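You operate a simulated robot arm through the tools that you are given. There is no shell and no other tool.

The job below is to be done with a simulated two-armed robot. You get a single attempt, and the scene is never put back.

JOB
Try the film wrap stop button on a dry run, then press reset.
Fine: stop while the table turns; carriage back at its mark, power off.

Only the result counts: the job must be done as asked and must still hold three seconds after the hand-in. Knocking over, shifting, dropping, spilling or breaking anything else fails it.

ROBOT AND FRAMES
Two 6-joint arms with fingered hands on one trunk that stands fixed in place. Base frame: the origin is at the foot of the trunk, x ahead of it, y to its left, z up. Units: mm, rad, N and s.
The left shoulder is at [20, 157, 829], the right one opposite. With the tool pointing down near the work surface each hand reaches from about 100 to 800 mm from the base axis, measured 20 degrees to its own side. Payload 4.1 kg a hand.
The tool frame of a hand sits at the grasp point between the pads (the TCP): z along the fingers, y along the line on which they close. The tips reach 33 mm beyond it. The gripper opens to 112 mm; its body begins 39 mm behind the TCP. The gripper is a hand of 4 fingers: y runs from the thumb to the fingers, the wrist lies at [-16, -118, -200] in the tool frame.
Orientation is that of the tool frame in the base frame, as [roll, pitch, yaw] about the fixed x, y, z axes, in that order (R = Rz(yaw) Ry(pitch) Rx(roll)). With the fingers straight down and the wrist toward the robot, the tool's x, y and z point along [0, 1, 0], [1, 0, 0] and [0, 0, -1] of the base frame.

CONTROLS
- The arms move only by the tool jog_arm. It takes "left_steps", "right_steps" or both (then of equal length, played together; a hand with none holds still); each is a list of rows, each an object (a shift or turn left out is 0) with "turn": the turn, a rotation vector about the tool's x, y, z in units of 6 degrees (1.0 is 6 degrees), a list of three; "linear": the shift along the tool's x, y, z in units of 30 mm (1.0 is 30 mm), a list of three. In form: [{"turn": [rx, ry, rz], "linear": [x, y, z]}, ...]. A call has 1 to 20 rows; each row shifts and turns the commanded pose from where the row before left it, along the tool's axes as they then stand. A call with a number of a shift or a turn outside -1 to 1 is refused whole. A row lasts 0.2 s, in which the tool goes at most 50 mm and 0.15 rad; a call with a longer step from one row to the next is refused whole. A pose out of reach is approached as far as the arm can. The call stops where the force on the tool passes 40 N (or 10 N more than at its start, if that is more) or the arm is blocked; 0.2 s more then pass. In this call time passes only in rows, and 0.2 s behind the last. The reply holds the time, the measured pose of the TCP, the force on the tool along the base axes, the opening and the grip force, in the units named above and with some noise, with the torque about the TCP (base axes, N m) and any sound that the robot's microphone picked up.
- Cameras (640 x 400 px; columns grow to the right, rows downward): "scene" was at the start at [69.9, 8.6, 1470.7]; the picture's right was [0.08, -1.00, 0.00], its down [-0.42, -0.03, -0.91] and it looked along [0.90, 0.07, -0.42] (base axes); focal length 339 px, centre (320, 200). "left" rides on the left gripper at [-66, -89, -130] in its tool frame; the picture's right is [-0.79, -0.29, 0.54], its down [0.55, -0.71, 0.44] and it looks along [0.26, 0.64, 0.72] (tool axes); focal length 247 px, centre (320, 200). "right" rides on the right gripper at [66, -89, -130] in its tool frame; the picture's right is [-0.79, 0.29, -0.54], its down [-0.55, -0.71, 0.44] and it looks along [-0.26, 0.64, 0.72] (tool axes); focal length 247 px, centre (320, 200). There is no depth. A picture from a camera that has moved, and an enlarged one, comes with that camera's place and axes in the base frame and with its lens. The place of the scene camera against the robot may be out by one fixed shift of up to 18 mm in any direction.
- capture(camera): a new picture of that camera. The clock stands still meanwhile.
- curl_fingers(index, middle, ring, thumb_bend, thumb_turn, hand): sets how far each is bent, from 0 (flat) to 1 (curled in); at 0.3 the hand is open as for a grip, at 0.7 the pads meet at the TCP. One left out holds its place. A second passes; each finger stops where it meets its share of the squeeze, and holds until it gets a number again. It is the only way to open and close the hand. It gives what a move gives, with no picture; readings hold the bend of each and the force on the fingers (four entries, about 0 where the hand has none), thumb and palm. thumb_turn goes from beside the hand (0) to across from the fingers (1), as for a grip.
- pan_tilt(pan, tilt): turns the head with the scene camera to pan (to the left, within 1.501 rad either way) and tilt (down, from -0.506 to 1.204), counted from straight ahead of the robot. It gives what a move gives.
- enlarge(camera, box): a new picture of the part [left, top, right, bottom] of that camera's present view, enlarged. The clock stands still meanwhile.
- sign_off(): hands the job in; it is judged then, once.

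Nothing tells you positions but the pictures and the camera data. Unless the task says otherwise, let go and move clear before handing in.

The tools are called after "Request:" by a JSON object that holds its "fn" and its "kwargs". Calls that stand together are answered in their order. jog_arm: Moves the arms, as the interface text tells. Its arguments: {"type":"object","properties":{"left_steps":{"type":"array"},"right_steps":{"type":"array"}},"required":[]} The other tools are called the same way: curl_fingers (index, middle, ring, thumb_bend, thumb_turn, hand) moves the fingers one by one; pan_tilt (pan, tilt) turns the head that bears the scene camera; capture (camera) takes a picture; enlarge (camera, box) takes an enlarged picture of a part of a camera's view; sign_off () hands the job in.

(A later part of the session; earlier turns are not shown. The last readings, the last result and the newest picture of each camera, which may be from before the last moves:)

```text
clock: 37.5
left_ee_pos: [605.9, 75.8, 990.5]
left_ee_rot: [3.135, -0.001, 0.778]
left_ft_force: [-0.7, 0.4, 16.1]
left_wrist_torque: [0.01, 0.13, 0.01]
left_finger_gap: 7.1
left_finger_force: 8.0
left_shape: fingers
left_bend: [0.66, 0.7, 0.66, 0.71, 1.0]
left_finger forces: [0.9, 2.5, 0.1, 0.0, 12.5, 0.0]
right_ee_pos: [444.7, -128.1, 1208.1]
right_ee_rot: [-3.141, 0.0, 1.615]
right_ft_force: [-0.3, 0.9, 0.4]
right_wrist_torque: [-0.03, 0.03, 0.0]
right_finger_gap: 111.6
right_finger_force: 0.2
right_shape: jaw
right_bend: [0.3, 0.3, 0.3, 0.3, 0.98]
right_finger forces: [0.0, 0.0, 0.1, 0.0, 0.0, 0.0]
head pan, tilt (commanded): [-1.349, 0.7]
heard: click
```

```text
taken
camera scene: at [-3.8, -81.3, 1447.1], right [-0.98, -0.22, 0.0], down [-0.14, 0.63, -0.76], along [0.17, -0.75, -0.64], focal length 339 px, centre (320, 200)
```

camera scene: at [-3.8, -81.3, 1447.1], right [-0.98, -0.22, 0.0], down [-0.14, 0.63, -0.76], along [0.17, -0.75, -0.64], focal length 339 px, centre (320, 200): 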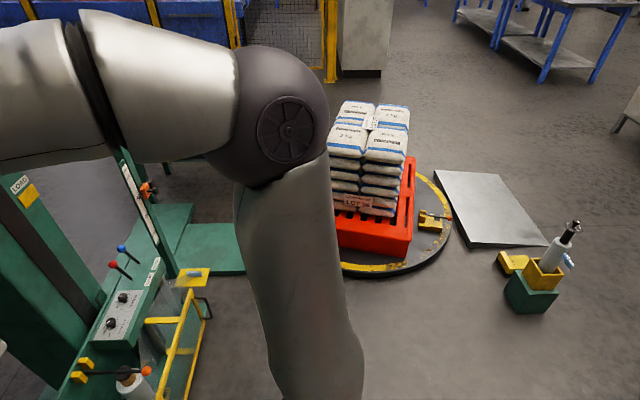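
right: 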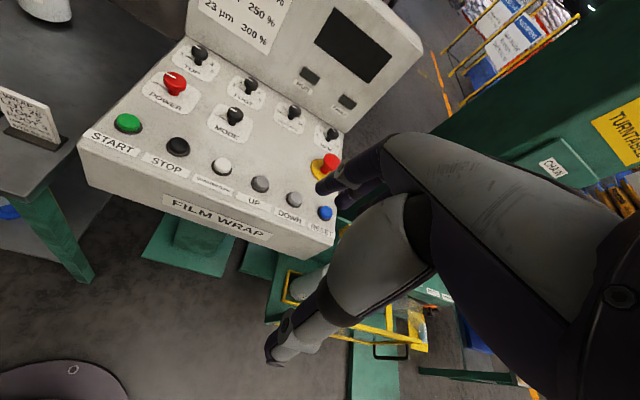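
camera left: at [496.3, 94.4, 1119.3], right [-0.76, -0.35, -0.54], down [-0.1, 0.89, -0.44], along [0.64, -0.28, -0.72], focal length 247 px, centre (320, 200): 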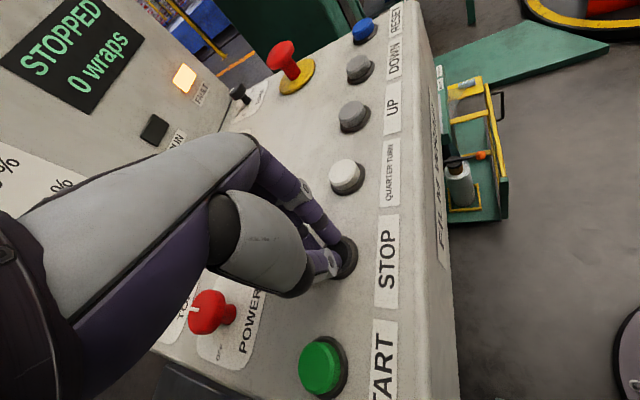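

The display reads STOPPED with the amber FAULT lamp lit, so STOP worked while the table was turning. Next: lift the left hand clear, shape the right hand into the same pinch, and bring it to RESET at about (674,-204,960).

Request:
{"fn": "jog_arm", "kwargs": {"left_steps": [{"linear": [0, 0, -0.9]}, {"linear": [0.3, -0.7, -0.5]}, {"linear": [0.3, -0.7, -0.5]}, {"linear": [0.3, -0.7, -0.3]}]}}

Request:
{"fn": "curl_fingers", "kwargs": {"hand": "right", "index": 0.66, "middle": 0.7, "ring": 0.66, "thumb_bend": 0.7, "thumb_turn": 1.0}}

Request:
{"fn": "jog_arm", "kwargs": {"right_steps": [{"linear": [-0.32, 0.8, 0.5]}, {"linear": [-0.32, 0.8, 0.5]}, {"linear": [-0.32, 0.8, 0.5]}, {"linear": [-0.32, 0.8, 0.5]}, {"linear": [-0.32, 0.8, 0.5]}, {"linear": [-0.32, 0.8, 0.5]}]}}

Request:
{"fn": "capture", "kwargs": {"camera": "right"}}

Request:
{"fn": "pan_tilt", "kwargs": {"pan": -0.2, "tilt": 0.65}}

Request:
{"fn": "capture", "kwargs": {"camera": "scene"}}

```text
clock: 38.5
left_ee_pos: [580.4, 137.6, 1052.5]
left_ee_rot: [3.141, 0.0, 0.778]
left_ft_force: [0.6, 0.4, 0.8]
left_wrist_torque: [0.01, 0.02, 0.02]
left_finger_gap: 8.1
left_finger_force: 0.2
left_shape: fingers
left_bend: [0.66, 0.7, 0.66, 0.7, 1.0]
left_finger forces: [0.0, 0.0, 0.0, 0.1, 0.1, 0.0]
right_ee_pos: [445.2, -127.6, 1207.7]
right_ee_rot: [3.141, 0.0, 1.616]
right_ft_force: [-0.9, -0.1, -0.1]
right_wrist_torque: [0.06, 0.0, -0.02]
right_finger_gap: 111.6
right_finger_force: 0.1
right_shape: jaw
right_bend: [0.3, 0.3, 0.3, 0.3, 0.98]
right_finger forces: [0.0, 0.1, 0.0, 0.0, 0.0, 0.1]
head pan, tilt (commanded): [-1.349, 0.7]
```

```text
clock: 39.5
left_ee_pos: [580.4, 138.1, 1053.0]
left_ee_rot: [3.141, 0.0, 0.779]
left_ft_force: [-0.5, -0.7, -0.8]
left_wrist_torque: [-0.01, -0.01, -0.03]
left_finger_gap: 7.9
left_finger_force: 0.1
left_shape: fingers
left_bend: [0.66, 0.7, 0.66, 0.7, 1.0]
left_finger forces: [0.0, 0.1, 0.1, 0.1, 0.1, 0.1]
right_ee_pos: [444.8, -127.5, 1207.6]
right_ee_rot: [3.14, 0.0, 1.617]
right_ft_force: [0.5, 0.2, -0.6]
right_wrist_torque: [-0.03, 0.03, 0.02]
right_finger_gap: 8.8
right_finger_force: 0.0
right_shape: fingers
right_bend: [0.66, 0.7, 0.66, 0.7, 1.0]
right_finger forces: [0.1, 0.0, 0.0, 0.0, 0.0, 0.0]
head pan, tilt (commanded): [-1.349, 0.7]
```

```text
clock: 40.9
left_ee_pos: [580.2, 138.1, 1053.9]
left_ee_rot: [3.141, -0.001, 0.778]
left_ft_force: [-0.3, -0.2, 0.5]
left_wrist_torque: [0.01, -0.02, 0.01]
left_finger_gap: 8.1
left_finger_force: 0.1
left_shape: fingers
left_bend: [0.66, 0.7, 0.66, 0.7, 1.0]
left_finger forces: [0.0, 0.0, 0.1, 0.1, 0.1, 0.1]
right_ee_pos: [590.9, -181.3, 1115.8]
right_ee_rot: [3.14, 0.0, 1.617]
right_ft_force: [1.0, 0.3, -0.2]
right_wrist_torque: [-0.02, -0.01, -0.01]
right_finger_gap: 8.6
right_finger_force: 0.1
right_shape: fingers
right_bend: [0.66, 0.7, 0.66, 0.7, 1.0]
right_finger forces: [0.0, 0.0, 0.0, 0.0, 0.0, 0.0]
head pan, tilt (commanded): [-1.349, 0.7]
```

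```text
taken
camera right: at [499.2, -119.8, 1245.7], right [0.32, -0.78, 0.54], down [-0.68, -0.58, -0.44], along [0.65, -0.23, -0.72], focal length 247 px, centre (320, 200)
```

right: 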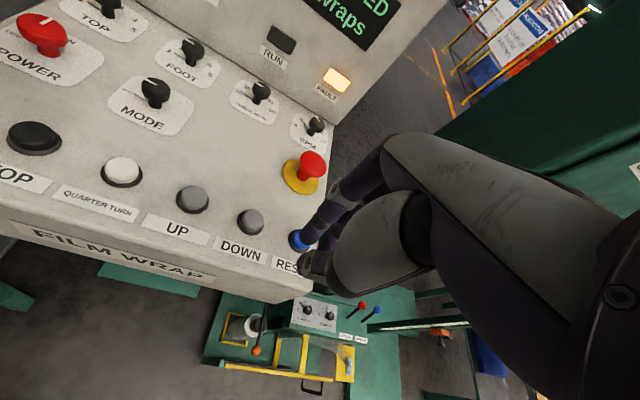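

```text
clock: 42.3
left_ee_pos: [579.5, 137.5, 1052.6]
left_ee_rot: [-3.141, 0.0, 0.779]
left_ft_force: [0.0, -0.2, -0.5]
left_wrist_torque: [-0.02, -0.04, 0.01]
left_finger_gap: 7.6
left_finger_force: 0.0
left_shape: fingers
left_bend: [0.66, 0.7, 0.66, 0.7, 1.0]
left_finger forces: [0.0, 0.0, 0.0, 0.0, 0.0, 0.1]
right_ee_pos: [591.4, -180.4, 1115.7]
right_ee_rot: [3.141, 0.0, 1.617]
right_ft_force: [-0.7, 0.2, -0.1]
right_wrist_torque: [-0.01, -0.01, 0.0]
right_finger_gap: 8.9
right_finger_force: 0.1
right_shape: fingers
right_bend: [0.66, 0.7, 0.66, 0.7, 1.0]
right_finger forces: [0.0, 0.0, 0.0, 0.0, 0.1, 0.1]
head pan, tilt (commanded): [-0.201, 0.649]
```

```text
taken
camera scene: at [63.0, -15.8, 1451.4], right [-0.2, -0.98, 0.0], down [-0.59, 0.12, -0.8], along [0.78, -0.16, -0.6], focal length 339 px, centre (320, 200)
```

scene: 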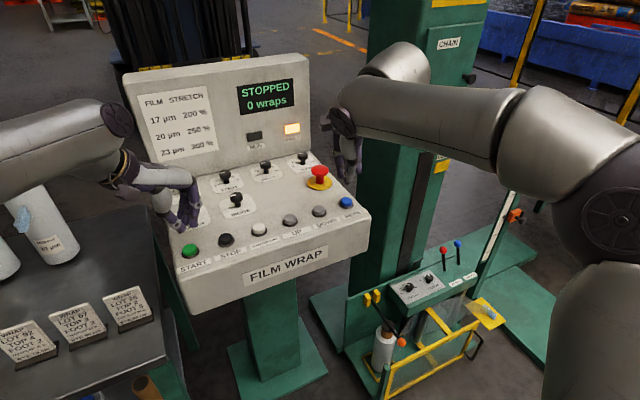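

The machine is stopped with the carriage below its LOAD mark. The right hand is next to RESET; I'll bring its fingertips above the blue button, keeping clear of the red mushroom.

Request:
{"fn": "jog_arm", "kwargs": {"right_steps": [{"linear": [-0.22, 0.68, 0.85]}, {"linear": [-0.22, 0.68, 0.85]}, {"linear": [-0.22, 0.68, 0.85]}, {"linear": [-0.22, 0.68, 0.85]}]}}

Request:
{"fn": "capture", "kwargs": {"camera": "right"}}

Request:
{"fn": "enlarge", "kwargs": {"camera": "scene", "box": [250, 120, 410, 240]}}

Request:
{"fn": "capture", "kwargs": {"camera": "left"}}

```text
clock: 43.3
left_ee_pos: [580.8, 137.0, 1052.8]
left_ee_rot: [-3.139, -0.001, 0.778]
left_ft_force: [-0.5, 0.1, -0.6]
left_wrist_torque: [0.01, 0.0, -0.02]
left_finger_gap: 8.2
left_finger_force: 0.0
left_shape: fingers
left_bend: [0.66, 0.7, 0.66, 0.7, 1.0]
left_finger forces: [0.0, 0.0, 0.1, 0.1, 0.1, 0.0]
right_ee_pos: [674.8, -203.2, 1010.6]
right_ee_rot: [3.141, 0.001, 1.616]
right_ft_force: [0.6, 0.3, 0.1]
right_wrist_torque: [-0.01, -0.01, 0.02]
right_finger_gap: 8.4
right_finger_force: 0.1
right_shape: fingers
right_bend: [0.66, 0.7, 0.66, 0.7, 1.0]
right_finger forces: [0.0, 0.1, 0.1, 0.1, 0.0, 0.0]
head pan, tilt (commanded): [-0.201, 0.649]
```

```text
taken
camera right: at [583.9, -143.6, 1141.9], right [0.32, -0.78, 0.54], down [-0.68, -0.58, -0.44], along [0.65, -0.23, -0.72], focal length 247 px, centre (320, 200)
```

right: 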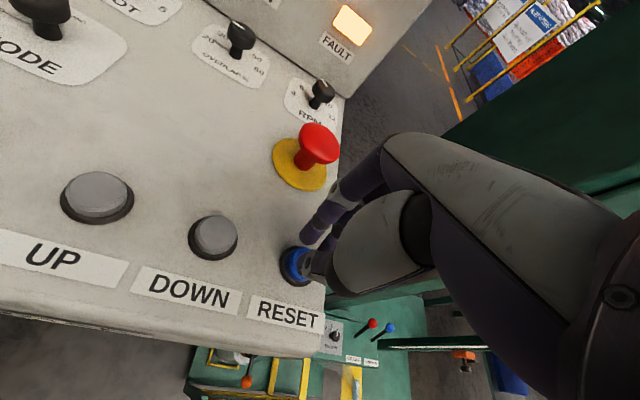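

```text
3.33 times, centred on (330, 180) of scene
camera zoom: at [62.6, -15.6, 1451.5], right [-0.2, -0.98, 0.0], down [-0.59, 0.12, -0.8], along [0.78, -0.16, -0.6], focal length 1131 px, centre (287, 267)
```

zoom: 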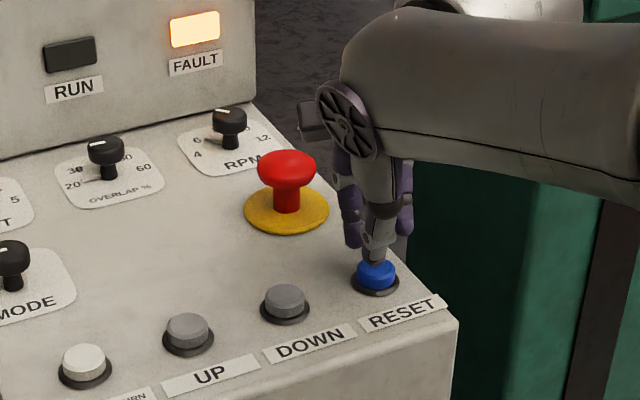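

```text
taken
camera left: at [471.0, 156.7, 1182.4], right [-0.77, -0.35, -0.54], down [-0.1, 0.89, -0.44], along [0.64, -0.28, -0.72], focal length 247 px, centre (320, 200)
```

left: 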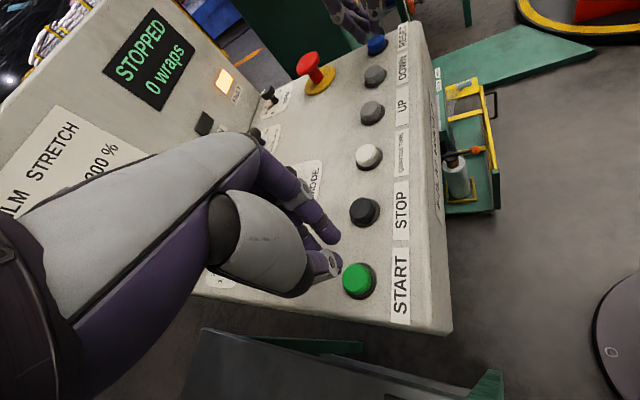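

The right fingertips are aligned over RESET. I'm pressing it now.

Request:
{"fn": "jog_arm", "kwargs": {"right_steps": [{"linear": [0, 0, 0.4]}, {"linear": [0, 0, 0.1]}, {"linear": [0, 0, 0.1]}, {"linear": [0, 0, 0.1]}]}}

Request:
{"fn": "capture", "kwargs": {"camera": "left"}}

Request:
{"fn": "capture", "kwargs": {"camera": "scene"}}

```text
clock: 44.3
left_ee_pos: [580.7, 136.8, 1053.5]
left_ee_rot: [3.14, 0.0, 0.778]
left_ft_force: [0.3, 0.0, -0.5]
left_wrist_torque: [0.0, -0.03, 0.0]
left_finger_gap: 7.8
left_finger_force: 0.0
left_shape: fingers
left_bend: [0.66, 0.7, 0.66, 0.7, 1.0]
left_finger forces: [0.1, 0.0, 0.0, 0.1, 0.0, 0.1]
right_ee_pos: [674.8, -201.5, 993.6]
right_ee_rot: [-3.141, 0.001, 1.616]
right_ft_force: [0.4, 0.0, 2.0]
right_wrist_torque: [-0.01, -0.02, 0.02]
right_finger_gap: 8.3
right_finger_force: 1.3
right_shape: fingers
right_bend: [0.66, 0.7, 0.66, 0.7, 1.0]
right_finger forces: [0.0, 2.6, 0.1, 0.0, 0.0, 0.0]
head pan, tilt (commanded): [-0.201, 0.649]
heard: click
```

```text
taken
camera left: at [471.3, 156.6, 1182.3], right [-0.77, -0.35, -0.54], down [-0.1, 0.89, -0.44], along [0.63, -0.28, -0.72], focal length 247 px, centre (320, 200)
```

left: 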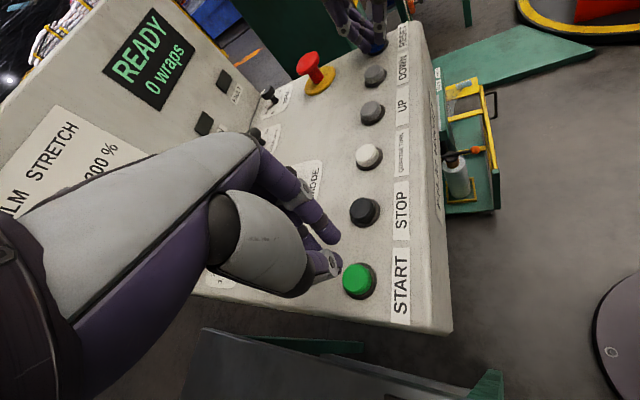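

```text
taken
camera scene: at [63.0, -15.7, 1451.5], right [-0.2, -0.98, 0.0], down [-0.59, 0.12, -0.8], along [0.78, -0.16, -0.6], focal length 339 px, centre (320, 200)
```

scene: 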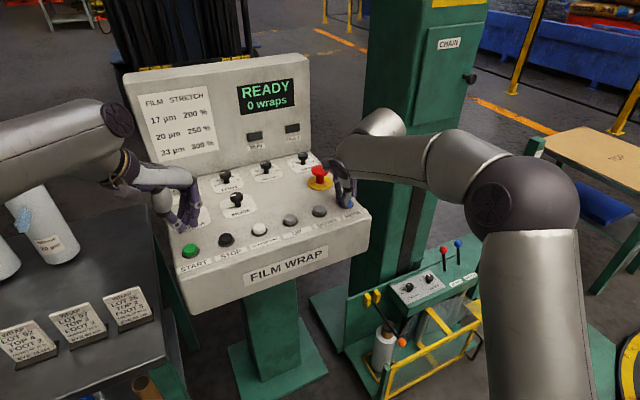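

RESET clicked; the display is READY and FAULT is out. I'll lift off and watch whether the carriage returns to its LOAD mark on its own.

Request:
{"fn": "jog_arm", "kwargs": {"right_steps": [{"linear": [0, 0, -0.9]}, {"linear": [0, 0, 0]}, {"linear": [0, 0, 0]}, {"linear": [0, 0, 0]}, {"linear": [0, 0, 0]}]}}

Request:
{"fn": "capture", "kwargs": {"camera": "scene"}}

Request:
{"fn": "enlarge", "kwargs": {"camera": "scene", "box": [330, 120, 530, 320]}}

```text
clock: 45.5
left_ee_pos: [581.1, 137.7, 1053.2]
left_ee_rot: [3.141, 0.001, 0.778]
left_ft_force: [-0.1, 0.7, -0.3]
left_wrist_torque: [0.0, -0.03, 0.03]
left_finger_gap: 8.0
left_finger_force: 0.0
left_shape: fingers
left_bend: [0.66, 0.7, 0.66, 0.7, 1.0]
left_finger forces: [0.1, 0.1, 0.0, 0.0, 0.1, 0.0]
right_ee_pos: [675.5, -199.5, 1019.6]
right_ee_rot: [-3.14, 0.0, 1.619]
right_ft_force: [0.5, 0.1, 0.1]
right_wrist_torque: [0.01, -0.01, -0.04]
right_finger_gap: 8.3
right_finger_force: 0.0
right_shape: fingers
right_bend: [0.66, 0.7, 0.66, 0.7, 1.0]
right_finger forces: [0.0, 0.0, 0.1, 0.1, 0.1, 0.0]
head pan, tilt (commanded): [-0.201, 0.649]
```

```text
taken
camera scene: at [63.1, -15.7, 1451.4], right [-0.2, -0.98, 0.0], down [-0.59, 0.12, -0.8], along [0.78, -0.16, -0.6], focal length 339 px, centre (320, 200)
```

scene: 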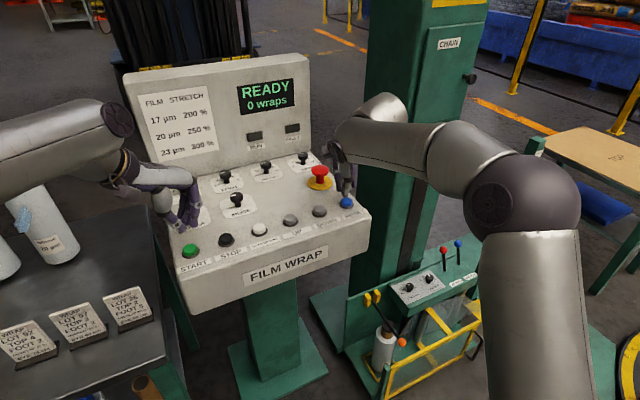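

```text
2.00 times, centred on (430, 220) of scene
camera zoom: at [63.1, -15.7, 1451.4], right [-0.2, -0.98, 0.0], down [-0.59, 0.12, -0.8], along [0.78, -0.16, -0.6], focal length 678 px, centre (100, 160)
```

zoom: 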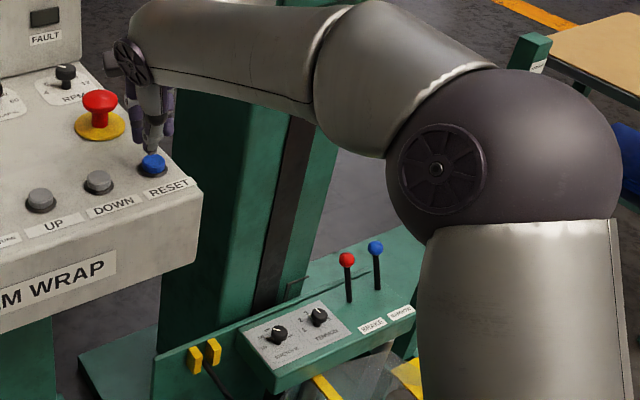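

The carriage stays down after RESET, so it has to be raised to the LOAD mark with UP. I'll bring the right hand over UP, around (639,-65,960).

Request:
{"fn": "jog_arm", "kwargs": {"right_steps": [{"linear": [0.91, -0.2, 0]}, {"linear": [0.91, -0.2, 0]}, {"linear": [0.91, -0.2, 0]}, {"linear": [0.91, -0.2, 0]}, {"linear": [0.91, -0.2, 0.2]}]}}

Request:
{"fn": "capture", "kwargs": {"camera": "right"}}

Request:
{"fn": "enlarge", "kwargs": {"camera": "scene", "box": [200, 130, 400, 255]}}

```text
clock: 46.7
left_ee_pos: [581.6, 137.1, 1052.7]
left_ee_rot: [-3.141, 0.0, 0.778]
left_ft_force: [-0.4, -0.5, 0.1]
left_wrist_torque: [0.01, 0.0, 0.02]
left_finger_gap: 8.1
left_finger_force: 0.0
left_shape: fingers
left_bend: [0.66, 0.7, 0.66, 0.7, 1.0]
left_finger forces: [0.0, 0.1, 0.0, 0.0, 0.0, 0.0]
right_ee_pos: [639.2, -64.6, 1016.2]
right_ee_rot: [3.14, 0.002, 1.617]
right_ft_force: [0.1, -0.1, -0.9]
right_wrist_torque: [0.01, 0.02, 0.02]
right_finger_gap: 8.6
right_finger_force: 0.1
right_shape: fingers
right_bend: [0.66, 0.7, 0.66, 0.7, 1.0]
right_finger forces: [0.1, 0.0, 0.0, 0.1, 0.1, 0.0]
head pan, tilt (commanded): [-0.201, 0.649]
```

```text
taken
camera right: at [547.2, -4.3, 1145.8], right [0.32, -0.78, 0.54], down [-0.69, -0.58, -0.44], along [0.65, -0.23, -0.72], focal length 247 px, centre (320, 200)
```

right: 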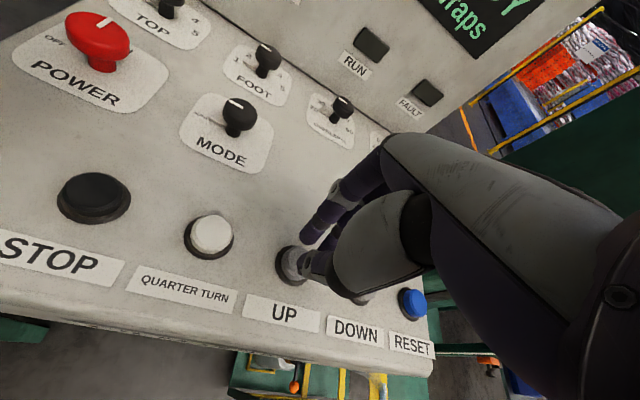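

```text
3.20 times, centred on (300, 192) of scene
camera zoom: at [63.1, -16.0, 1451.4], right [-0.2, -0.98, 0.0], down [-0.59, 0.12, -0.8], along [0.78, -0.16, -0.6], focal length 1085 px, centre (384, 224)
```

zoom: 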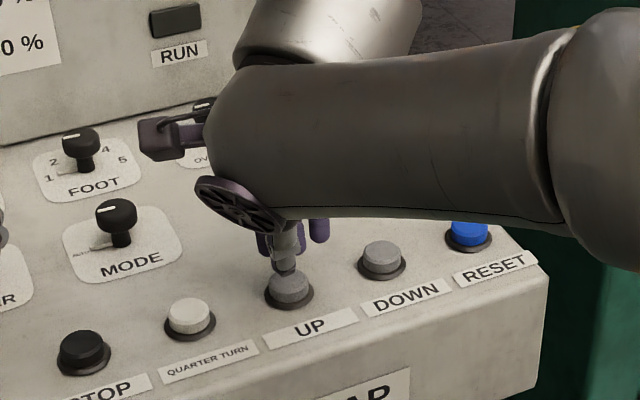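

The right hand is aligned over UP. First I'll find a head angle from which I can see the carriage pointer and LOAD mark while pressing.

Request:
{"fn": "pan_tilt", "kwargs": {"pan": -0.45, "tilt": 0.75}}

Request:
{"fn": "capture", "kwargs": {"camera": "scene"}}

```text
clock: 47.5
left_ee_pos: [580.7, 137.0, 1053.7]
left_ee_rot: [-3.14, 0.002, 0.778]
left_ft_force: [0.4, -0.3, -0.5]
left_wrist_torque: [-0.01, -0.03, 0.03]
left_finger_gap: 8.1
left_finger_force: 0.0
left_shape: fingers
left_bend: [0.66, 0.7, 0.66, 0.7, 1.0]
left_finger forces: [0.0, 0.0, 0.0, 0.0, 0.0, 0.1]
right_ee_pos: [639.3, -65.2, 1014.9]
right_ee_rot: [3.141, 0.0, 1.617]
right_ft_force: [-0.8, -0.2, -0.2]
right_wrist_torque: [-0.03, -0.02, 0.03]
right_finger_gap: 8.8
right_finger_force: 0.1
right_shape: fingers
right_bend: [0.66, 0.7, 0.66, 0.7, 1.0]
right_finger forces: [0.0, 0.0, 0.1, 0.1, 0.0, 0.0]
head pan, tilt (commanded): [-0.45, 0.75]
```

```text
taken
camera scene: at [52.6, -34.4, 1442.9], right [-0.43, -0.9, 0.0], down [-0.61, 0.3, -0.73], along [0.66, -0.32, -0.68], focal length 339 px, centre (320, 200)
```

scene: 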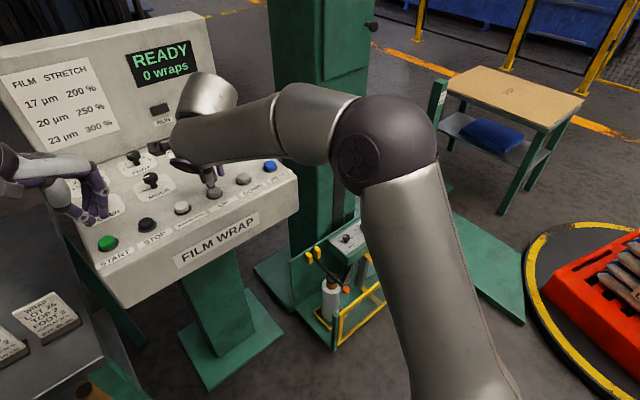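

From here the LOAD mark is hidden but the carriage itself is visible. I'll give UP a brief test press to see whether it acts in AUTO.

Request:
{"fn": "jog_arm", "kwargs": {"right_steps": [{"linear": [0, 0, 0.5]}, {"linear": [0, 0, 0.1]}, {"linear": [0, 0, 0.1]}, {"linear": [0, 0, 0.1]}]}}

Request:
{"fn": "capture", "kwargs": {"camera": "scene"}}

```text
clock: 48.5
left_ee_pos: [580.8, 136.9, 1052.6]
left_ee_rot: [-3.14, -0.001, 0.779]
left_ft_force: [0.3, 0.6, 0.5]
left_wrist_torque: [-0.01, -0.01, 0.01]
left_finger_gap: 7.9
left_finger_force: 0.1
left_shape: fingers
left_bend: [0.66, 0.7, 0.66, 0.7, 1.0]
left_finger forces: [0.0, 0.0, 0.0, 0.0, 0.0, 0.0]
right_ee_pos: [638.1, -67.2, 993.5]
right_ee_rot: [3.141, 0.002, 1.616]
right_ft_force: [1.4, 1.6, 3.6]
right_wrist_torque: [0.01, -0.1, 0.07]
right_finger_gap: 8.6
right_finger_force: 1.9
right_shape: fingers
right_bend: [0.66, 0.7, 0.66, 0.7, 1.0]
right_finger forces: [1.7, 2.2, 0.0, 0.0, 0.1, 0.1]
head pan, tilt (commanded): [-0.45, 0.75]
heard: click
```

```text
taken
camera scene: at [52.5, -34.4, 1442.9], right [-0.44, -0.9, 0.0], down [-0.61, 0.3, -0.73], along [0.66, -0.32, -0.68], focal length 339 px, centre (320, 200)
```

scene: 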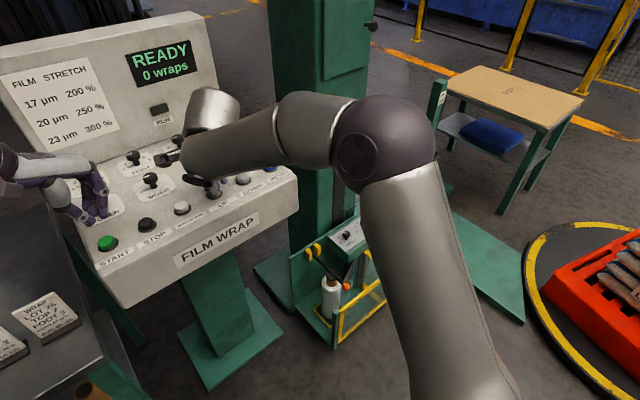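

A click was heard and the carriage seems to have shifted slightly. I'll hold a moment longer and compare.

Request:
{"fn": "enlarge", "kwargs": {"camera": "scene", "box": [260, 200, 420, 360]}}

Request:
{"fn": "jog_arm", "kwargs": {"right_steps": [{"linear": [0, 0, 0]}]}}

Request:
{"fn": "enlarge", "kwargs": {"camera": "scene", "box": [260, 200, 420, 360]}}

```text
2.50 times, centred on (340, 280) of scene
camera zoom: at [52.5, -34.4, 1442.9], right [-0.44, -0.9, 0.0], down [-0.61, 0.3, -0.73], along [0.66, -0.32, -0.68], focal length 848 px, centre (270, 0)
```

zoom: 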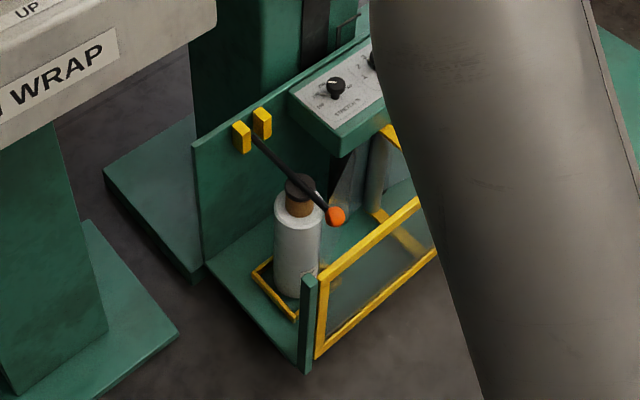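

```text
clock: 48.9
left_ee_pos: [579.7, 138.2, 1052.6]
left_ee_rot: [3.141, 0.0, 0.778]
left_ft_force: [-0.2, -1.0, 0.3]
left_wrist_torque: [-0.01, 0.0, -0.02]
left_finger_gap: 8.2
left_finger_force: 0.1
left_shape: fingers
left_bend: [0.66, 0.7, 0.66, 0.7, 1.0]
left_finger forces: [0.0, 0.0, 0.0, 0.0, 0.0, 0.0]
right_ee_pos: [639.1, -66.6, 992.6]
right_ee_rot: [3.141, -0.002, 1.615]
right_ft_force: [1.7, 0.9, 4.0]
right_wrist_torque: [0.06, -0.09, 0.05]
right_finger_gap: 8.6
right_finger_force: 2.5
right_shape: fingers
right_bend: [0.66, 0.7, 0.66, 0.7, 1.0]
right_finger forces: [2.3, 2.6, 0.1, 0.0, 0.0, 0.0]
head pan, tilt (commanded): [-0.45, 0.75]
```

```text
2.50 times, centred on (340, 280) of scene
camera zoom: at [52.5, -34.4, 1442.9], right [-0.44, -0.9, 0.0], down [-0.61, 0.3, -0.73], along [0.66, -0.32, -0.68], focal length 848 px, centre (270, 0)
```

zoom: 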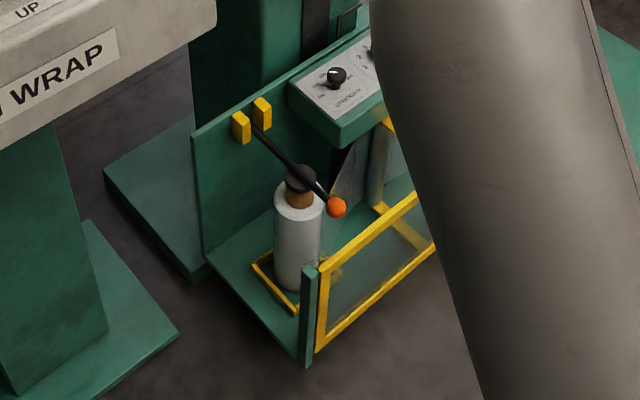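

Holding UP raises the carriage, even in AUTO. The carriage box is at about z≈500 versus ≈868 at its LOAD mark, so there's roughly 360 mm to go. I'll hold for about 2 s and measure the speed.

Request:
{"fn": "jog_arm", "kwargs": {"right_steps": [{"linear": [0, 0, 0.05]}, {"linear": [0, 0, 0]}, {"linear": [0, 0, 0]}, {"linear": [0, 0, 0]}, {"linear": [0, 0, 0]}, {"linear": [0, 0, 0]}, {"linear": [0, 0, 0]}, {"linear": [0, 0, 0]}, {"linear": [0, 0, 0]}]}}

Request:
{"fn": "capture", "kwargs": {"camera": "scene"}}

```text
clock: 50.9
left_ee_pos: [580.9, 137.5, 1052.6]
left_ee_rot: [-3.14, 0.002, 0.778]
left_ft_force: [-0.2, -0.6, -0.7]
left_wrist_torque: [-0.03, -0.03, 0.01]
left_finger_gap: 8.3
left_finger_force: 0.0
left_shape: fingers
left_bend: [0.66, 0.7, 0.66, 0.7, 1.0]
left_finger forces: [0.0, 0.0, 0.0, 0.1, 0.0, 0.0]
right_ee_pos: [637.7, -66.8, 991.8]
right_ee_rot: [3.141, 0.0, 1.617]
right_ft_force: [3.6, 2.0, 12.4]
right_wrist_torque: [0.04, -0.22, 0.05]
right_finger_gap: 8.5
right_finger_force: 6.8
right_shape: fingers
right_bend: [0.66, 0.71, 0.66, 0.7, 1.0]
right_finger forces: [6.5, 6.4, 0.1, 0.0, 0.0, 0.0]
head pan, tilt (commanded): [-0.45, 0.75]
```

```text
taken
camera scene: at [52.4, -34.3, 1442.9], right [-0.44, -0.9, 0.0], down [-0.61, 0.3, -0.73], along [0.66, -0.32, -0.68], focal length 339 px, centre (320, 200)
```

scene: 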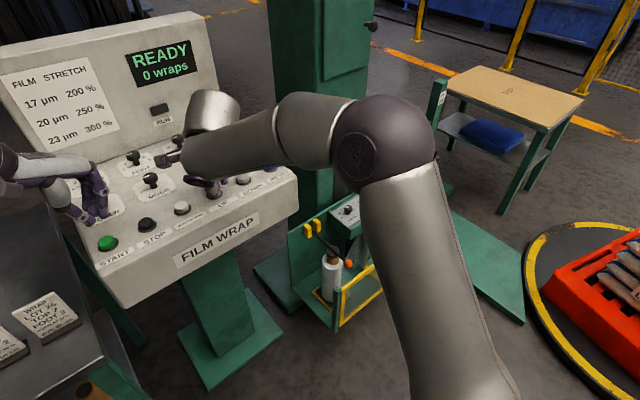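

The carriage rises at about 55 mm/s and its box is now near z≈610. I'll hold another 3 s and then release well short of the mark.

Request:
{"fn": "jog_arm", "kwargs": {"right_steps": [{"linear": [0, 0, 0]}, {"linear": [0, 0, 0]}, {"linear": [0, 0, 0]}, {"linear": [0, 0, 0]}, {"linear": [0, 0, 0]}, {"linear": [0, 0, 0]}, {"linear": [0, 0, 0]}, {"linear": [0, 0, 0]}, {"linear": [0, 0, 0]}, {"linear": [0, 0, 0]}, {"linear": [0, 0, 0]}, {"linear": [0, 0, 0]}, {"linear": [0, 0, 0]}, {"linear": [0, 0, -0.7]}]}}

Request:
{"fn": "capture", "kwargs": {"camera": "scene"}}

```text
clock: 53.9
left_ee_pos: [580.0, 137.2, 1052.7]
left_ee_rot: [-3.141, 0.0, 0.778]
left_ft_force: [-0.7, -0.2, 0.4]
left_wrist_torque: [-0.02, -0.01, -0.02]
left_finger_gap: 8.0
left_finger_force: 0.0
left_shape: fingers
left_bend: [0.66, 0.7, 0.66, 0.7, 1.0]
left_finger forces: [0.0, 0.0, 0.0, 0.1, 0.0, 0.1]
right_ee_pos: [637.4, -67.5, 1009.0]
right_ee_rot: [-3.137, 0.0, 1.615]
right_ft_force: [0.0, -0.5, -0.3]
right_wrist_torque: [0.01, 0.02, -0.01]
right_finger_gap: 8.5
right_finger_force: 0.0
right_shape: fingers
right_bend: [0.66, 0.7, 0.66, 0.7, 1.0]
right_finger forces: [0.0, 0.0, 0.0, 0.0, 0.0, 0.1]
head pan, tilt (commanded): [-0.45, 0.75]
```

```text
taken
camera scene: at [52.7, -34.5, 1442.9], right [-0.44, -0.9, 0.0], down [-0.61, 0.3, -0.73], along [0.66, -0.32, -0.68], focal length 339 px, centre (320, 200)
```

scene: 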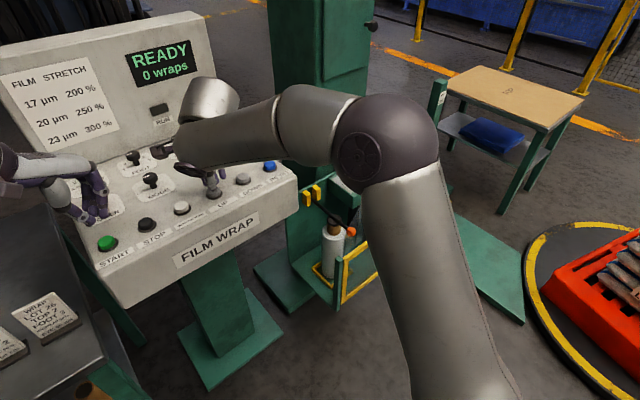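

The carriage is roughly 100 mm short of the mark. My right elbow blocks the view of LOAD, so I'll take the right arm back to its starting spot and do the fine part with the left hand on UP.

Request:
{"fn": "jog_arm", "kwargs": {"right_steps": [{"linear": [0, 0, -0.9]}, {"linear": [-0.216, -0.81, -0.713]}, {"linear": [-0.216, -0.81, -0.713]}, {"linear": [-0.216, -0.81, -0.713]}, {"linear": [-0.216, -0.81, -0.713]}, {"linear": [-0.216, -0.81, -0.713]}, {"linear": [-0.216, -0.81, -0.713]}, {"linear": [-0.216, -0.81, -0.713]}, {"linear": [-0.216, -0.81, -0.713]}]}}

Request:
{"fn": "jog_arm", "kwargs": {"left_steps": [{"linear": [-0.42, 0.774, 0]}, {"linear": [-0.42, 0.774, 0]}, {"linear": [-0.42, 0.774, 0]}, {"linear": [-0.42, 0.774, 0]}, {"linear": [-0.42, 0.774, 0]}, {"linear": [-0.42, 0.774, 0]}, {"linear": [-0.42, 0.774, 0]}, {"linear": [-0.42, 0.774, 0.6]}, {"linear": [0, 0, 0.6]}]}}

Request:
{"fn": "capture", "kwargs": {"camera": "left"}}

Request:
{"fn": "pan_tilt", "kwargs": {"pan": 0.0, "tilt": 0.6}}

Request:
{"fn": "capture", "kwargs": {"camera": "scene"}}

```text
clock: 55.9
left_ee_pos: [580.4, 138.1, 1052.9]
left_ee_rot: [-3.141, 0.0, 0.779]
left_ft_force: [-0.3, 1.6, -0.8]
left_wrist_torque: [-0.02, 0.05, -0.04]
left_finger_gap: 8.1
left_finger_force: 0.1
left_shape: fingers
left_bend: [0.66, 0.7, 0.66, 0.7, 1.0]
left_finger forces: [0.0, 0.1, 0.1, 0.0, 0.0, 0.0]
right_ee_pos: [449.1, -129.2, 1207.7]
right_ee_rot: [-3.139, 0.0, 1.614]
right_ft_force: [1.7, -0.2, -0.4]
right_wrist_torque: [-0.02, 0.04, -0.01]
right_finger_gap: 8.5
right_finger_force: 0.1
right_shape: fingers
right_bend: [0.66, 0.7, 0.66, 0.7, 1.0]
right_finger forces: [0.0, 0.0, 0.0, 0.0, 0.1, 0.1]
head pan, tilt (commanded): [-0.45, 0.75]
```

```text
clock: 57.9
left_ee_pos: [638.0, -64.8, 1017.9]
left_ee_rot: [3.141, 0.001, 0.777]
left_ft_force: [-0.5, -0.6, 0.2]
left_wrist_torque: [-0.01, -0.02, 0.0]
left_finger_gap: 7.9
left_finger_force: 0.2
left_shape: fingers
left_bend: [0.66, 0.7, 0.66, 0.7, 1.0]
left_finger forces: [0.0, 0.0, 0.0, 0.0, 0.1, 0.1]
right_ee_pos: [449.6, -127.5, 1208.0]
right_ee_rot: [-3.141, -0.001, 1.615]
right_ft_force: [0.0, -0.2, 0.0]
right_wrist_torque: [0.03, 0.01, 0.02]
right_finger_gap: 8.6
right_finger_force: 0.1
right_shape: fingers
right_bend: [0.66, 0.7, 0.66, 0.7, 1.0]
right_finger forces: [0.1, 0.0, 0.0, 0.1, 0.1, 0.0]
head pan, tilt (commanded): [-0.45, 0.75]
```

```text
taken
camera left: at [529.0, -45.3, 1146.9], right [-0.77, -0.35, -0.54], down [-0.11, 0.89, -0.44], along [0.64, -0.28, -0.72], focal length 247 px, centre (320, 200)
```

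left: 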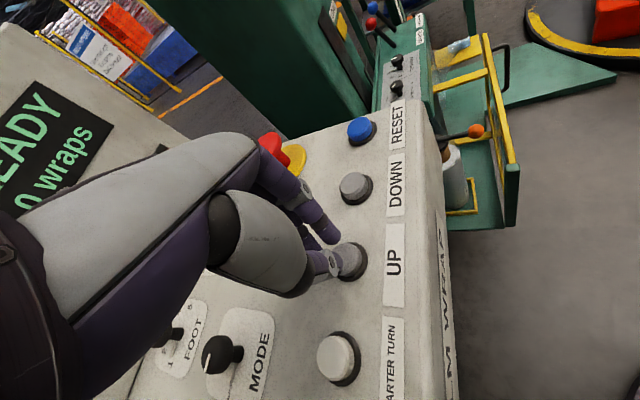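

```text
clock: 58.8
left_ee_pos: [638.6, -63.9, 1017.7]
left_ee_rot: [-3.141, 0.0, 0.778]
left_ft_force: [-0.4, -0.1, -0.1]
left_wrist_torque: [-0.03, 0.01, 0.02]
left_finger_gap: 7.8
left_finger_force: 0.1
left_shape: fingers
left_bend: [0.66, 0.7, 0.66, 0.7, 1.0]
left_finger forces: [0.0, 0.1, 0.0, 0.0, 0.1, 0.0]
right_ee_pos: [449.4, -129.1, 1209.1]
right_ee_rot: [-3.141, 0.0, 1.616]
right_ft_force: [0.4, 0.2, -0.7]
right_wrist_torque: [0.03, 0.01, 0.05]
right_finger_gap: 8.7
right_finger_force: 0.1
right_shape: fingers
right_bend: [0.66, 0.7, 0.66, 0.7, 1.0]
right_finger forces: [0.0, 0.0, 0.0, 0.0, 0.0, 0.1]
head pan, tilt (commanded): [0.0, 0.6]
```

```text
taken
camera scene: at [66.4, 1.5, 1455.7], right [0.0, -1.0, 0.0], down [-0.57, 0.0, -0.82], along [0.82, 0.0, -0.57], focal length 339 px, centre (320, 200)
```

scene: 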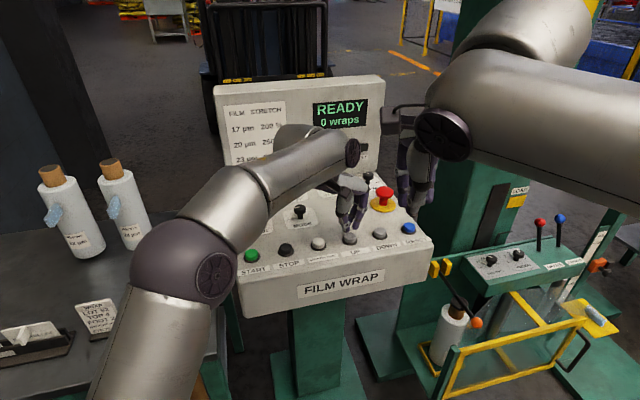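

Both the scene and left wrist cameras can see the LOAD mark now. I'll zoom in on the pointer.

Request:
{"fn": "enlarge", "kwargs": {"camera": "scene", "box": [460, 170, 580, 270]}}

Request:
{"fn": "enlarge", "kwargs": {"camera": "left", "box": [300, 0, 460, 100]}}

```text
4.00 times, centred on (520, 220) of scene
camera zoom: at [66.4, 1.5, 1455.7], right [0.0, -1.0, 0.0], down [-0.57, 0.0, -0.82], along [0.82, 0.0, -0.57], focal length 1357 px, centre (-480, 120)
```

zoom: 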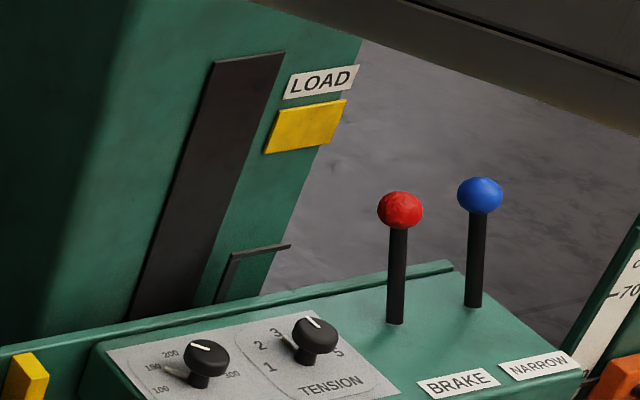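

```text
4.00 times, centred on (380, 50) of left
camera zoom: at [529.0, -45.1, 1147.0], right [-0.77, -0.35, -0.54], down [-0.1, 0.89, -0.44], along [0.64, -0.28, -0.72], focal length 988 px, centre (80, 800)
```

zoom: 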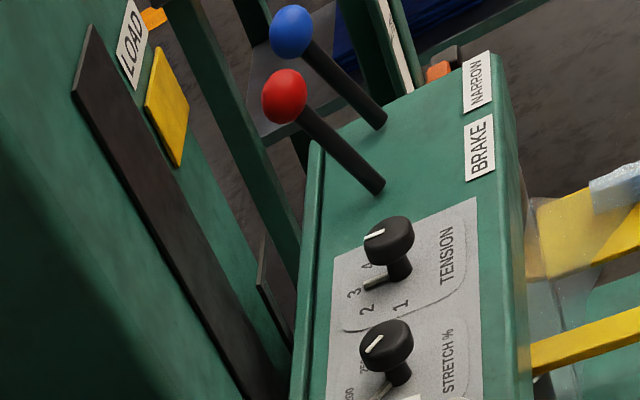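

The pointer is about 90 mm below the LOAD plate, which is about 1.6 s of travel. I'll press UP for a shorter time first and re-measure.

Request:
{"fn": "jog_arm", "kwargs": {"left_steps": [{"linear": [0, 0, 0.7]}, {"linear": [0, 0, 0.2]}, {"linear": [0, 0, 0]}, {"linear": [0, 0, 0]}, {"linear": [0, 0, 0]}, {"linear": [0, 0, -0.4]}]}}

Request:
{"fn": "enlarge", "kwargs": {"camera": "scene", "box": [460, 170, 580, 270]}}

Request:
{"fn": "enlarge", "kwargs": {"camera": "left", "box": [300, 0, 460, 100]}}

```text
clock: 60.2
left_ee_pos: [638.1, -64.0, 1002.7]
left_ee_rot: [-3.137, 0.003, 0.777]
left_ft_force: [-0.3, -0.1, -0.7]
left_wrist_torque: [0.04, 0.01, 0.03]
left_finger_gap: 7.4
left_finger_force: 0.0
left_shape: fingers
left_bend: [0.66, 0.7, 0.66, 0.7, 1.0]
left_finger forces: [0.0, 0.0, 0.1, 0.1, 0.0, 0.0]
right_ee_pos: [449.8, -127.6, 1208.4]
right_ee_rot: [-3.142, -0.001, 1.616]
right_ft_force: [0.3, 0.7, -0.1]
right_wrist_torque: [0.0, 0.02, -0.01]
right_finger_gap: 8.6
right_finger_force: 0.1
right_shape: fingers
right_bend: [0.66, 0.7, 0.66, 0.7, 1.0]
right_finger forces: [0.1, 0.0, 0.0, 0.1, 0.1, 0.0]
head pan, tilt (commanded): [0.0, 0.6]
heard: click
```

```text
4.00 times, centred on (520, 220) of scene
camera zoom: at [66.5, 1.6, 1455.7], right [0.0, -1.0, 0.0], down [-0.56, 0.0, -0.83], along [0.83, 0.0, -0.56], focal length 1357 px, centre (-480, 120)
```

zoom: 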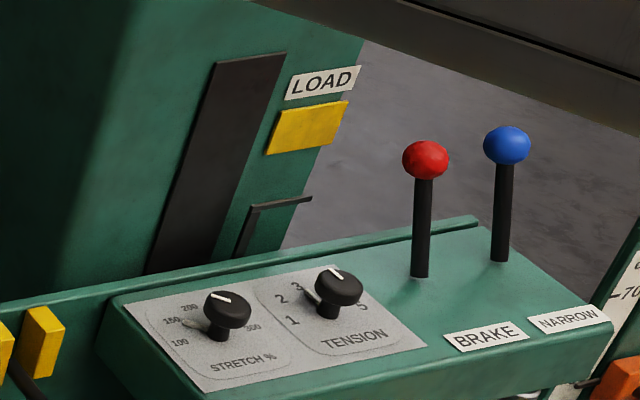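

```text
4.00 times, centred on (380, 50) of left
camera zoom: at [528.9, -45.3, 1132.6], right [-0.77, -0.35, -0.54], down [-0.11, 0.89, -0.43], along [0.63, -0.28, -0.72], focal length 988 px, centre (80, 800)
```

zoom: 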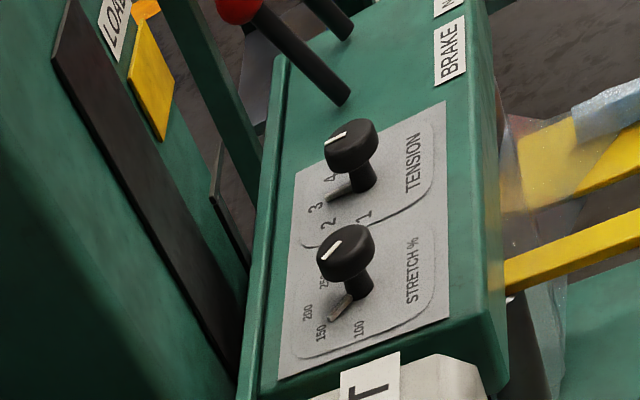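

The pointer rose about 38 mm and needs about 50 mm more to look as it did at the start (bar just above the plate's lower edge). I'll press a little longer this time.

Request:
{"fn": "jog_arm", "kwargs": {"left_steps": [{"linear": [0, 0, 0.4]}, {"linear": [0, 0, 0]}, {"linear": [0, 0, 0]}, {"linear": [0, 0, 0]}, {"linear": [0, 0, -0.4]}]}}

Request:
{"fn": "enlarge", "kwargs": {"camera": "scene", "box": [460, 170, 580, 270]}}

```text
clock: 61.4
left_ee_pos: [638.1, -62.9, 1004.5]
left_ee_rot: [-3.14, 0.0, 0.779]
left_ft_force: [-0.8, 0.0, -0.1]
left_wrist_torque: [0.03, 0.01, 0.01]
left_finger_gap: 7.7
left_finger_force: 0.0
left_shape: fingers
left_bend: [0.66, 0.7, 0.66, 0.7, 1.0]
left_finger forces: [0.0, 0.0, 0.1, 0.0, 0.1, 0.0]
right_ee_pos: [450.4, -128.7, 1209.4]
right_ee_rot: [-3.141, 0.001, 1.616]
right_ft_force: [0.3, -0.1, -0.5]
right_wrist_torque: [0.0, 0.0, 0.0]
right_finger_gap: 8.6
right_finger_force: 0.1
right_shape: fingers
right_bend: [0.66, 0.7, 0.66, 0.7, 1.0]
right_finger forces: [0.0, 0.1, 0.0, 0.0, 0.0, 0.1]
head pan, tilt (commanded): [0.0, 0.6]
heard: click
```

```text
4.00 times, centred on (520, 220) of scene
camera zoom: at [66.4, 1.6, 1455.7], right [0.0, -1.0, 0.0], down [-0.56, 0.0, -0.83], along [0.83, 0.0, -0.56], focal length 1357 px, centre (-480, 120)
```

zoom: 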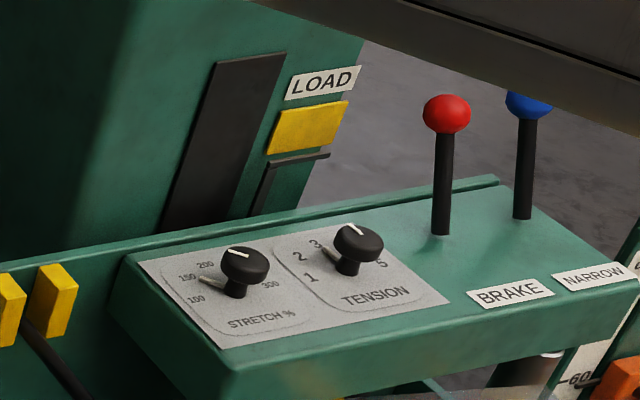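

The pointer is now just under the plate. I'll return the head to the exact angle of my earlier reference picture to compare the carriage position directly.

Request:
{"fn": "pan_tilt", "kwargs": {"pan": 0.1, "tilt": 0.6}}

Request:
{"fn": "enlarge", "kwargs": {"camera": "scene", "box": [440, 170, 640, 295]}}

```text
clock: 62.0
left_ee_pos: [637.9, -63.1, 1007.3]
left_ee_rot: [-3.14, 0.001, 0.778]
left_ft_force: [0.2, -0.8, 0.8]
left_wrist_torque: [0.0, -0.01, -0.02]
left_finger_gap: 7.6
left_finger_force: 0.0
left_shape: fingers
left_bend: [0.66, 0.7, 0.66, 0.7, 1.0]
left_finger forces: [0.0, 0.1, 0.1, 0.1, 0.0, 0.0]
right_ee_pos: [449.7, -128.1, 1208.6]
right_ee_rot: [3.141, 0.0, 1.616]
right_ft_force: [0.6, -0.3, 0.0]
right_wrist_torque: [0.01, 0.02, -0.01]
right_finger_gap: 8.4
right_finger_force: 0.0
right_shape: fingers
right_bend: [0.66, 0.7, 0.66, 0.7, 1.0]
right_finger forces: [0.0, 0.0, 0.1, 0.0, 0.1, 0.0]
head pan, tilt (commanded): [0.099, 0.6]
```

```text
3.20 times, centred on (540, 232) of scene
camera zoom: at [66.0, 10.3, 1455.7], right [0.1, -1.0, 0.0], down [-0.56, -0.06, -0.83], along [0.82, 0.08, -0.56], focal length 1085 px, centre (-384, 96)
```

zoom: 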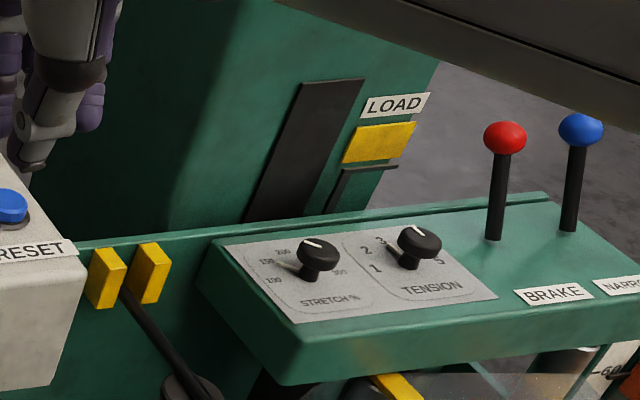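

Compared with the reference the carriage is about 15 mm low. One short tap of UP (about 0.25 s) should bring it up.

Request:
{"fn": "jog_arm", "kwargs": {"left_steps": [{"linear": [0, 0, 0.4]}, {"linear": [0, 0, 0]}, {"linear": [0, 0, -0.5]}]}}

Request:
{"fn": "enlarge", "kwargs": {"camera": "scene", "box": [440, 170, 640, 295]}}

```text
clock: 62.9
left_ee_pos: [637.6, -61.8, 1006.4]
left_ee_rot: [-3.14, -0.001, 0.78]
left_ft_force: [0.7, 0.3, -0.6]
left_wrist_torque: [0.0, 0.05, -0.01]
left_finger_gap: 7.9
left_finger_force: 0.1
left_shape: fingers
left_bend: [0.66, 0.7, 0.66, 0.7, 1.0]
left_finger forces: [0.0, 0.0, 0.0, 0.0, 0.0, 0.0]
right_ee_pos: [450.2, -128.7, 1208.1]
right_ee_rot: [-3.141, 0.0, 1.616]
right_ft_force: [0.0, 0.5, 0.1]
right_wrist_torque: [-0.02, 0.02, 0.03]
right_finger_gap: 8.3
right_finger_force: 0.0
right_shape: fingers
right_bend: [0.66, 0.7, 0.66, 0.7, 1.0]
right_finger forces: [0.0, 0.1, 0.0, 0.1, 0.0, 0.1]
head pan, tilt (commanded): [0.099, 0.6]
heard: click
```

```text
3.20 times, centred on (540, 232) of scene
camera zoom: at [66.0, 10.4, 1455.7], right [0.1, -1.0, 0.0], down [-0.56, -0.06, -0.83], along [0.82, 0.08, -0.56], focal length 1085 px, centre (-384, 96)
```

zoom: 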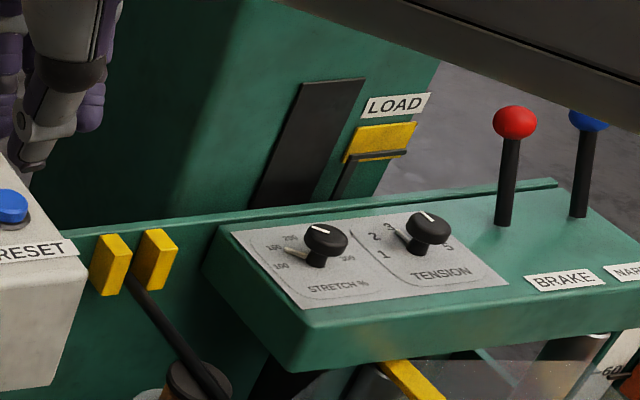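

The carriage now matches the starting picture exactly, pointer on the LOAD plate. Next I'll take the left hand back to the POWER knob to turn it to OFF, first lifting clear and rotating the hand.

Request:
{"fn": "jog_arm", "kwargs": {"left_steps": [{"linear": [0, 0, -0.9]}, {"linear": [0, 0, -0.9]}, {"linear": [0.648, -0.643, 0]}, {"linear": [0.648, -0.643, 0]}, {"linear": [0.648, -0.643, 0]}, {"linear": [0.648, -0.643, 0]}, {"linear": [0.648, -0.643, 0]}, {"linear": [0.648, -0.643, 0]}, {"linear": [0.648, -0.643, 0]}, {"linear": [0.648, -0.643, 0]}, {"turn": [0, 0, -1]}, {"turn": [0, 0, -1]}, {"turn": [0, 0, -1]}, {"turn": [0, 0, -1]}, {"turn": [0, 0, -1]}, {"turn": [0, 0, -1]}, {"turn": [0, 0, -1]}, {"turn": [0, 0, -1]}]}}

Request:
{"fn": "curl_fingers", "kwargs": {"hand": "left", "index": 0.42, "middle": 0.42, "ring": 0.42, "thumb_bend": 0.42}}

Request:
{"fn": "capture", "kwargs": {"camera": "scene"}}

Request:
{"fn": "capture", "kwargs": {"camera": "left"}}

```text
clock: 66.7
left_ee_pos: [641.5, 154.8, 1060.9]
left_ee_rot: [3.139, 0.0, 1.615]
left_ft_force: [-0.1, 0.3, 0.0]
left_wrist_torque: [0.01, 0.06, 0.0]
left_finger_gap: 8.0
left_finger_force: 0.0
left_shape: fingers
left_bend: [0.66, 0.7, 0.66, 0.7, 1.0]
left_finger forces: [0.1, 0.0, 0.1, 0.0, 0.0, 0.0]
right_ee_pos: [450.3, -128.2, 1207.9]
right_ee_rot: [-3.141, 0.0, 1.616]
right_ft_force: [0.3, -0.2, -0.2]
right_wrist_torque: [-0.03, 0.0, 0.0]
right_finger_gap: 8.4
right_finger_force: 0.1
right_shape: fingers
right_bend: [0.66, 0.7, 0.66, 0.7, 1.0]
right_finger forces: [0.0, 0.0, 0.1, 0.1, 0.0, 0.0]
head pan, tilt (commanded): [0.099, 0.6]
```

```text
clock: 67.7
left_ee_pos: [639.6, 155.0, 1061.6]
left_ee_rot: [3.141, 0.0, 1.616]
left_ft_force: [1.1, 0.2, 0.6]
left_wrist_torque: [0.0, 0.02, -0.01]
left_finger_gap: 79.3
left_finger_force: 0.0
left_shape: fingers
left_bend: [0.42, 0.42, 0.42, 0.42, 0.99]
left_finger forces: [0.1, 0.1, 0.0, 0.0, 0.1, 0.0]
right_ee_pos: [449.3, -128.2, 1208.9]
right_ee_rot: [-3.141, 0.002, 1.615]
right_ft_force: [-0.1, 0.7, 0.4]
right_wrist_torque: [0.0, 0.01, 0.02]
right_finger_gap: 8.2
right_finger_force: 0.0
right_shape: fingers
right_bend: [0.66, 0.7, 0.66, 0.7, 1.0]
right_finger forces: [0.0, 0.0, 0.0, 0.0, 0.0, 0.0]
head pan, tilt (commanded): [0.099, 0.6]
```

```text
taken
camera scene: at [65.9, 10.4, 1455.7], right [0.1, -1.0, 0.0], down [-0.56, -0.06, -0.83], along [0.82, 0.08, -0.56], focal length 339 px, centre (320, 200)
```

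scene: 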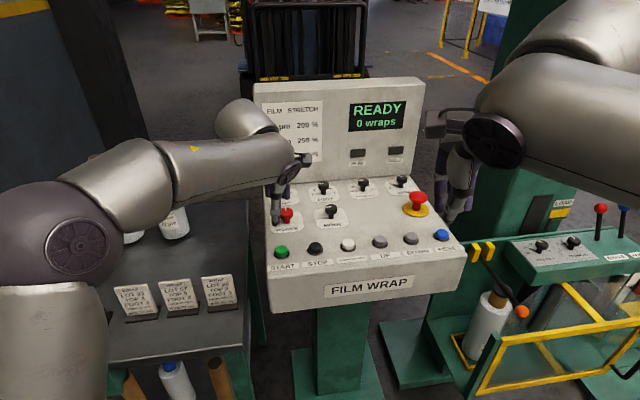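

```text
taken
camera left: at [555.7, 86.8, 1190.6], right [-0.25, -0.8, -0.54], down [-0.73, 0.52, -0.44], along [0.63, 0.29, -0.72], focal length 247 px, centre (320, 200)
```

left: 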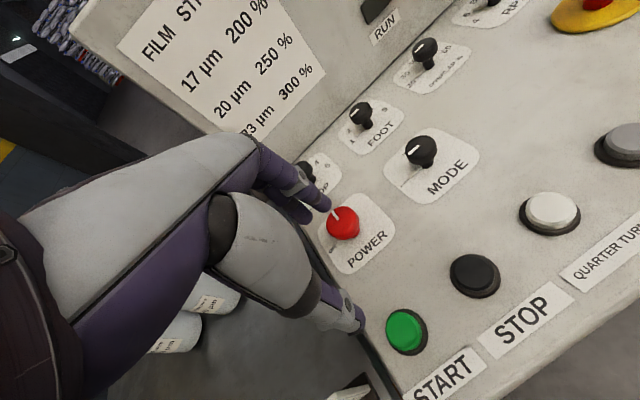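

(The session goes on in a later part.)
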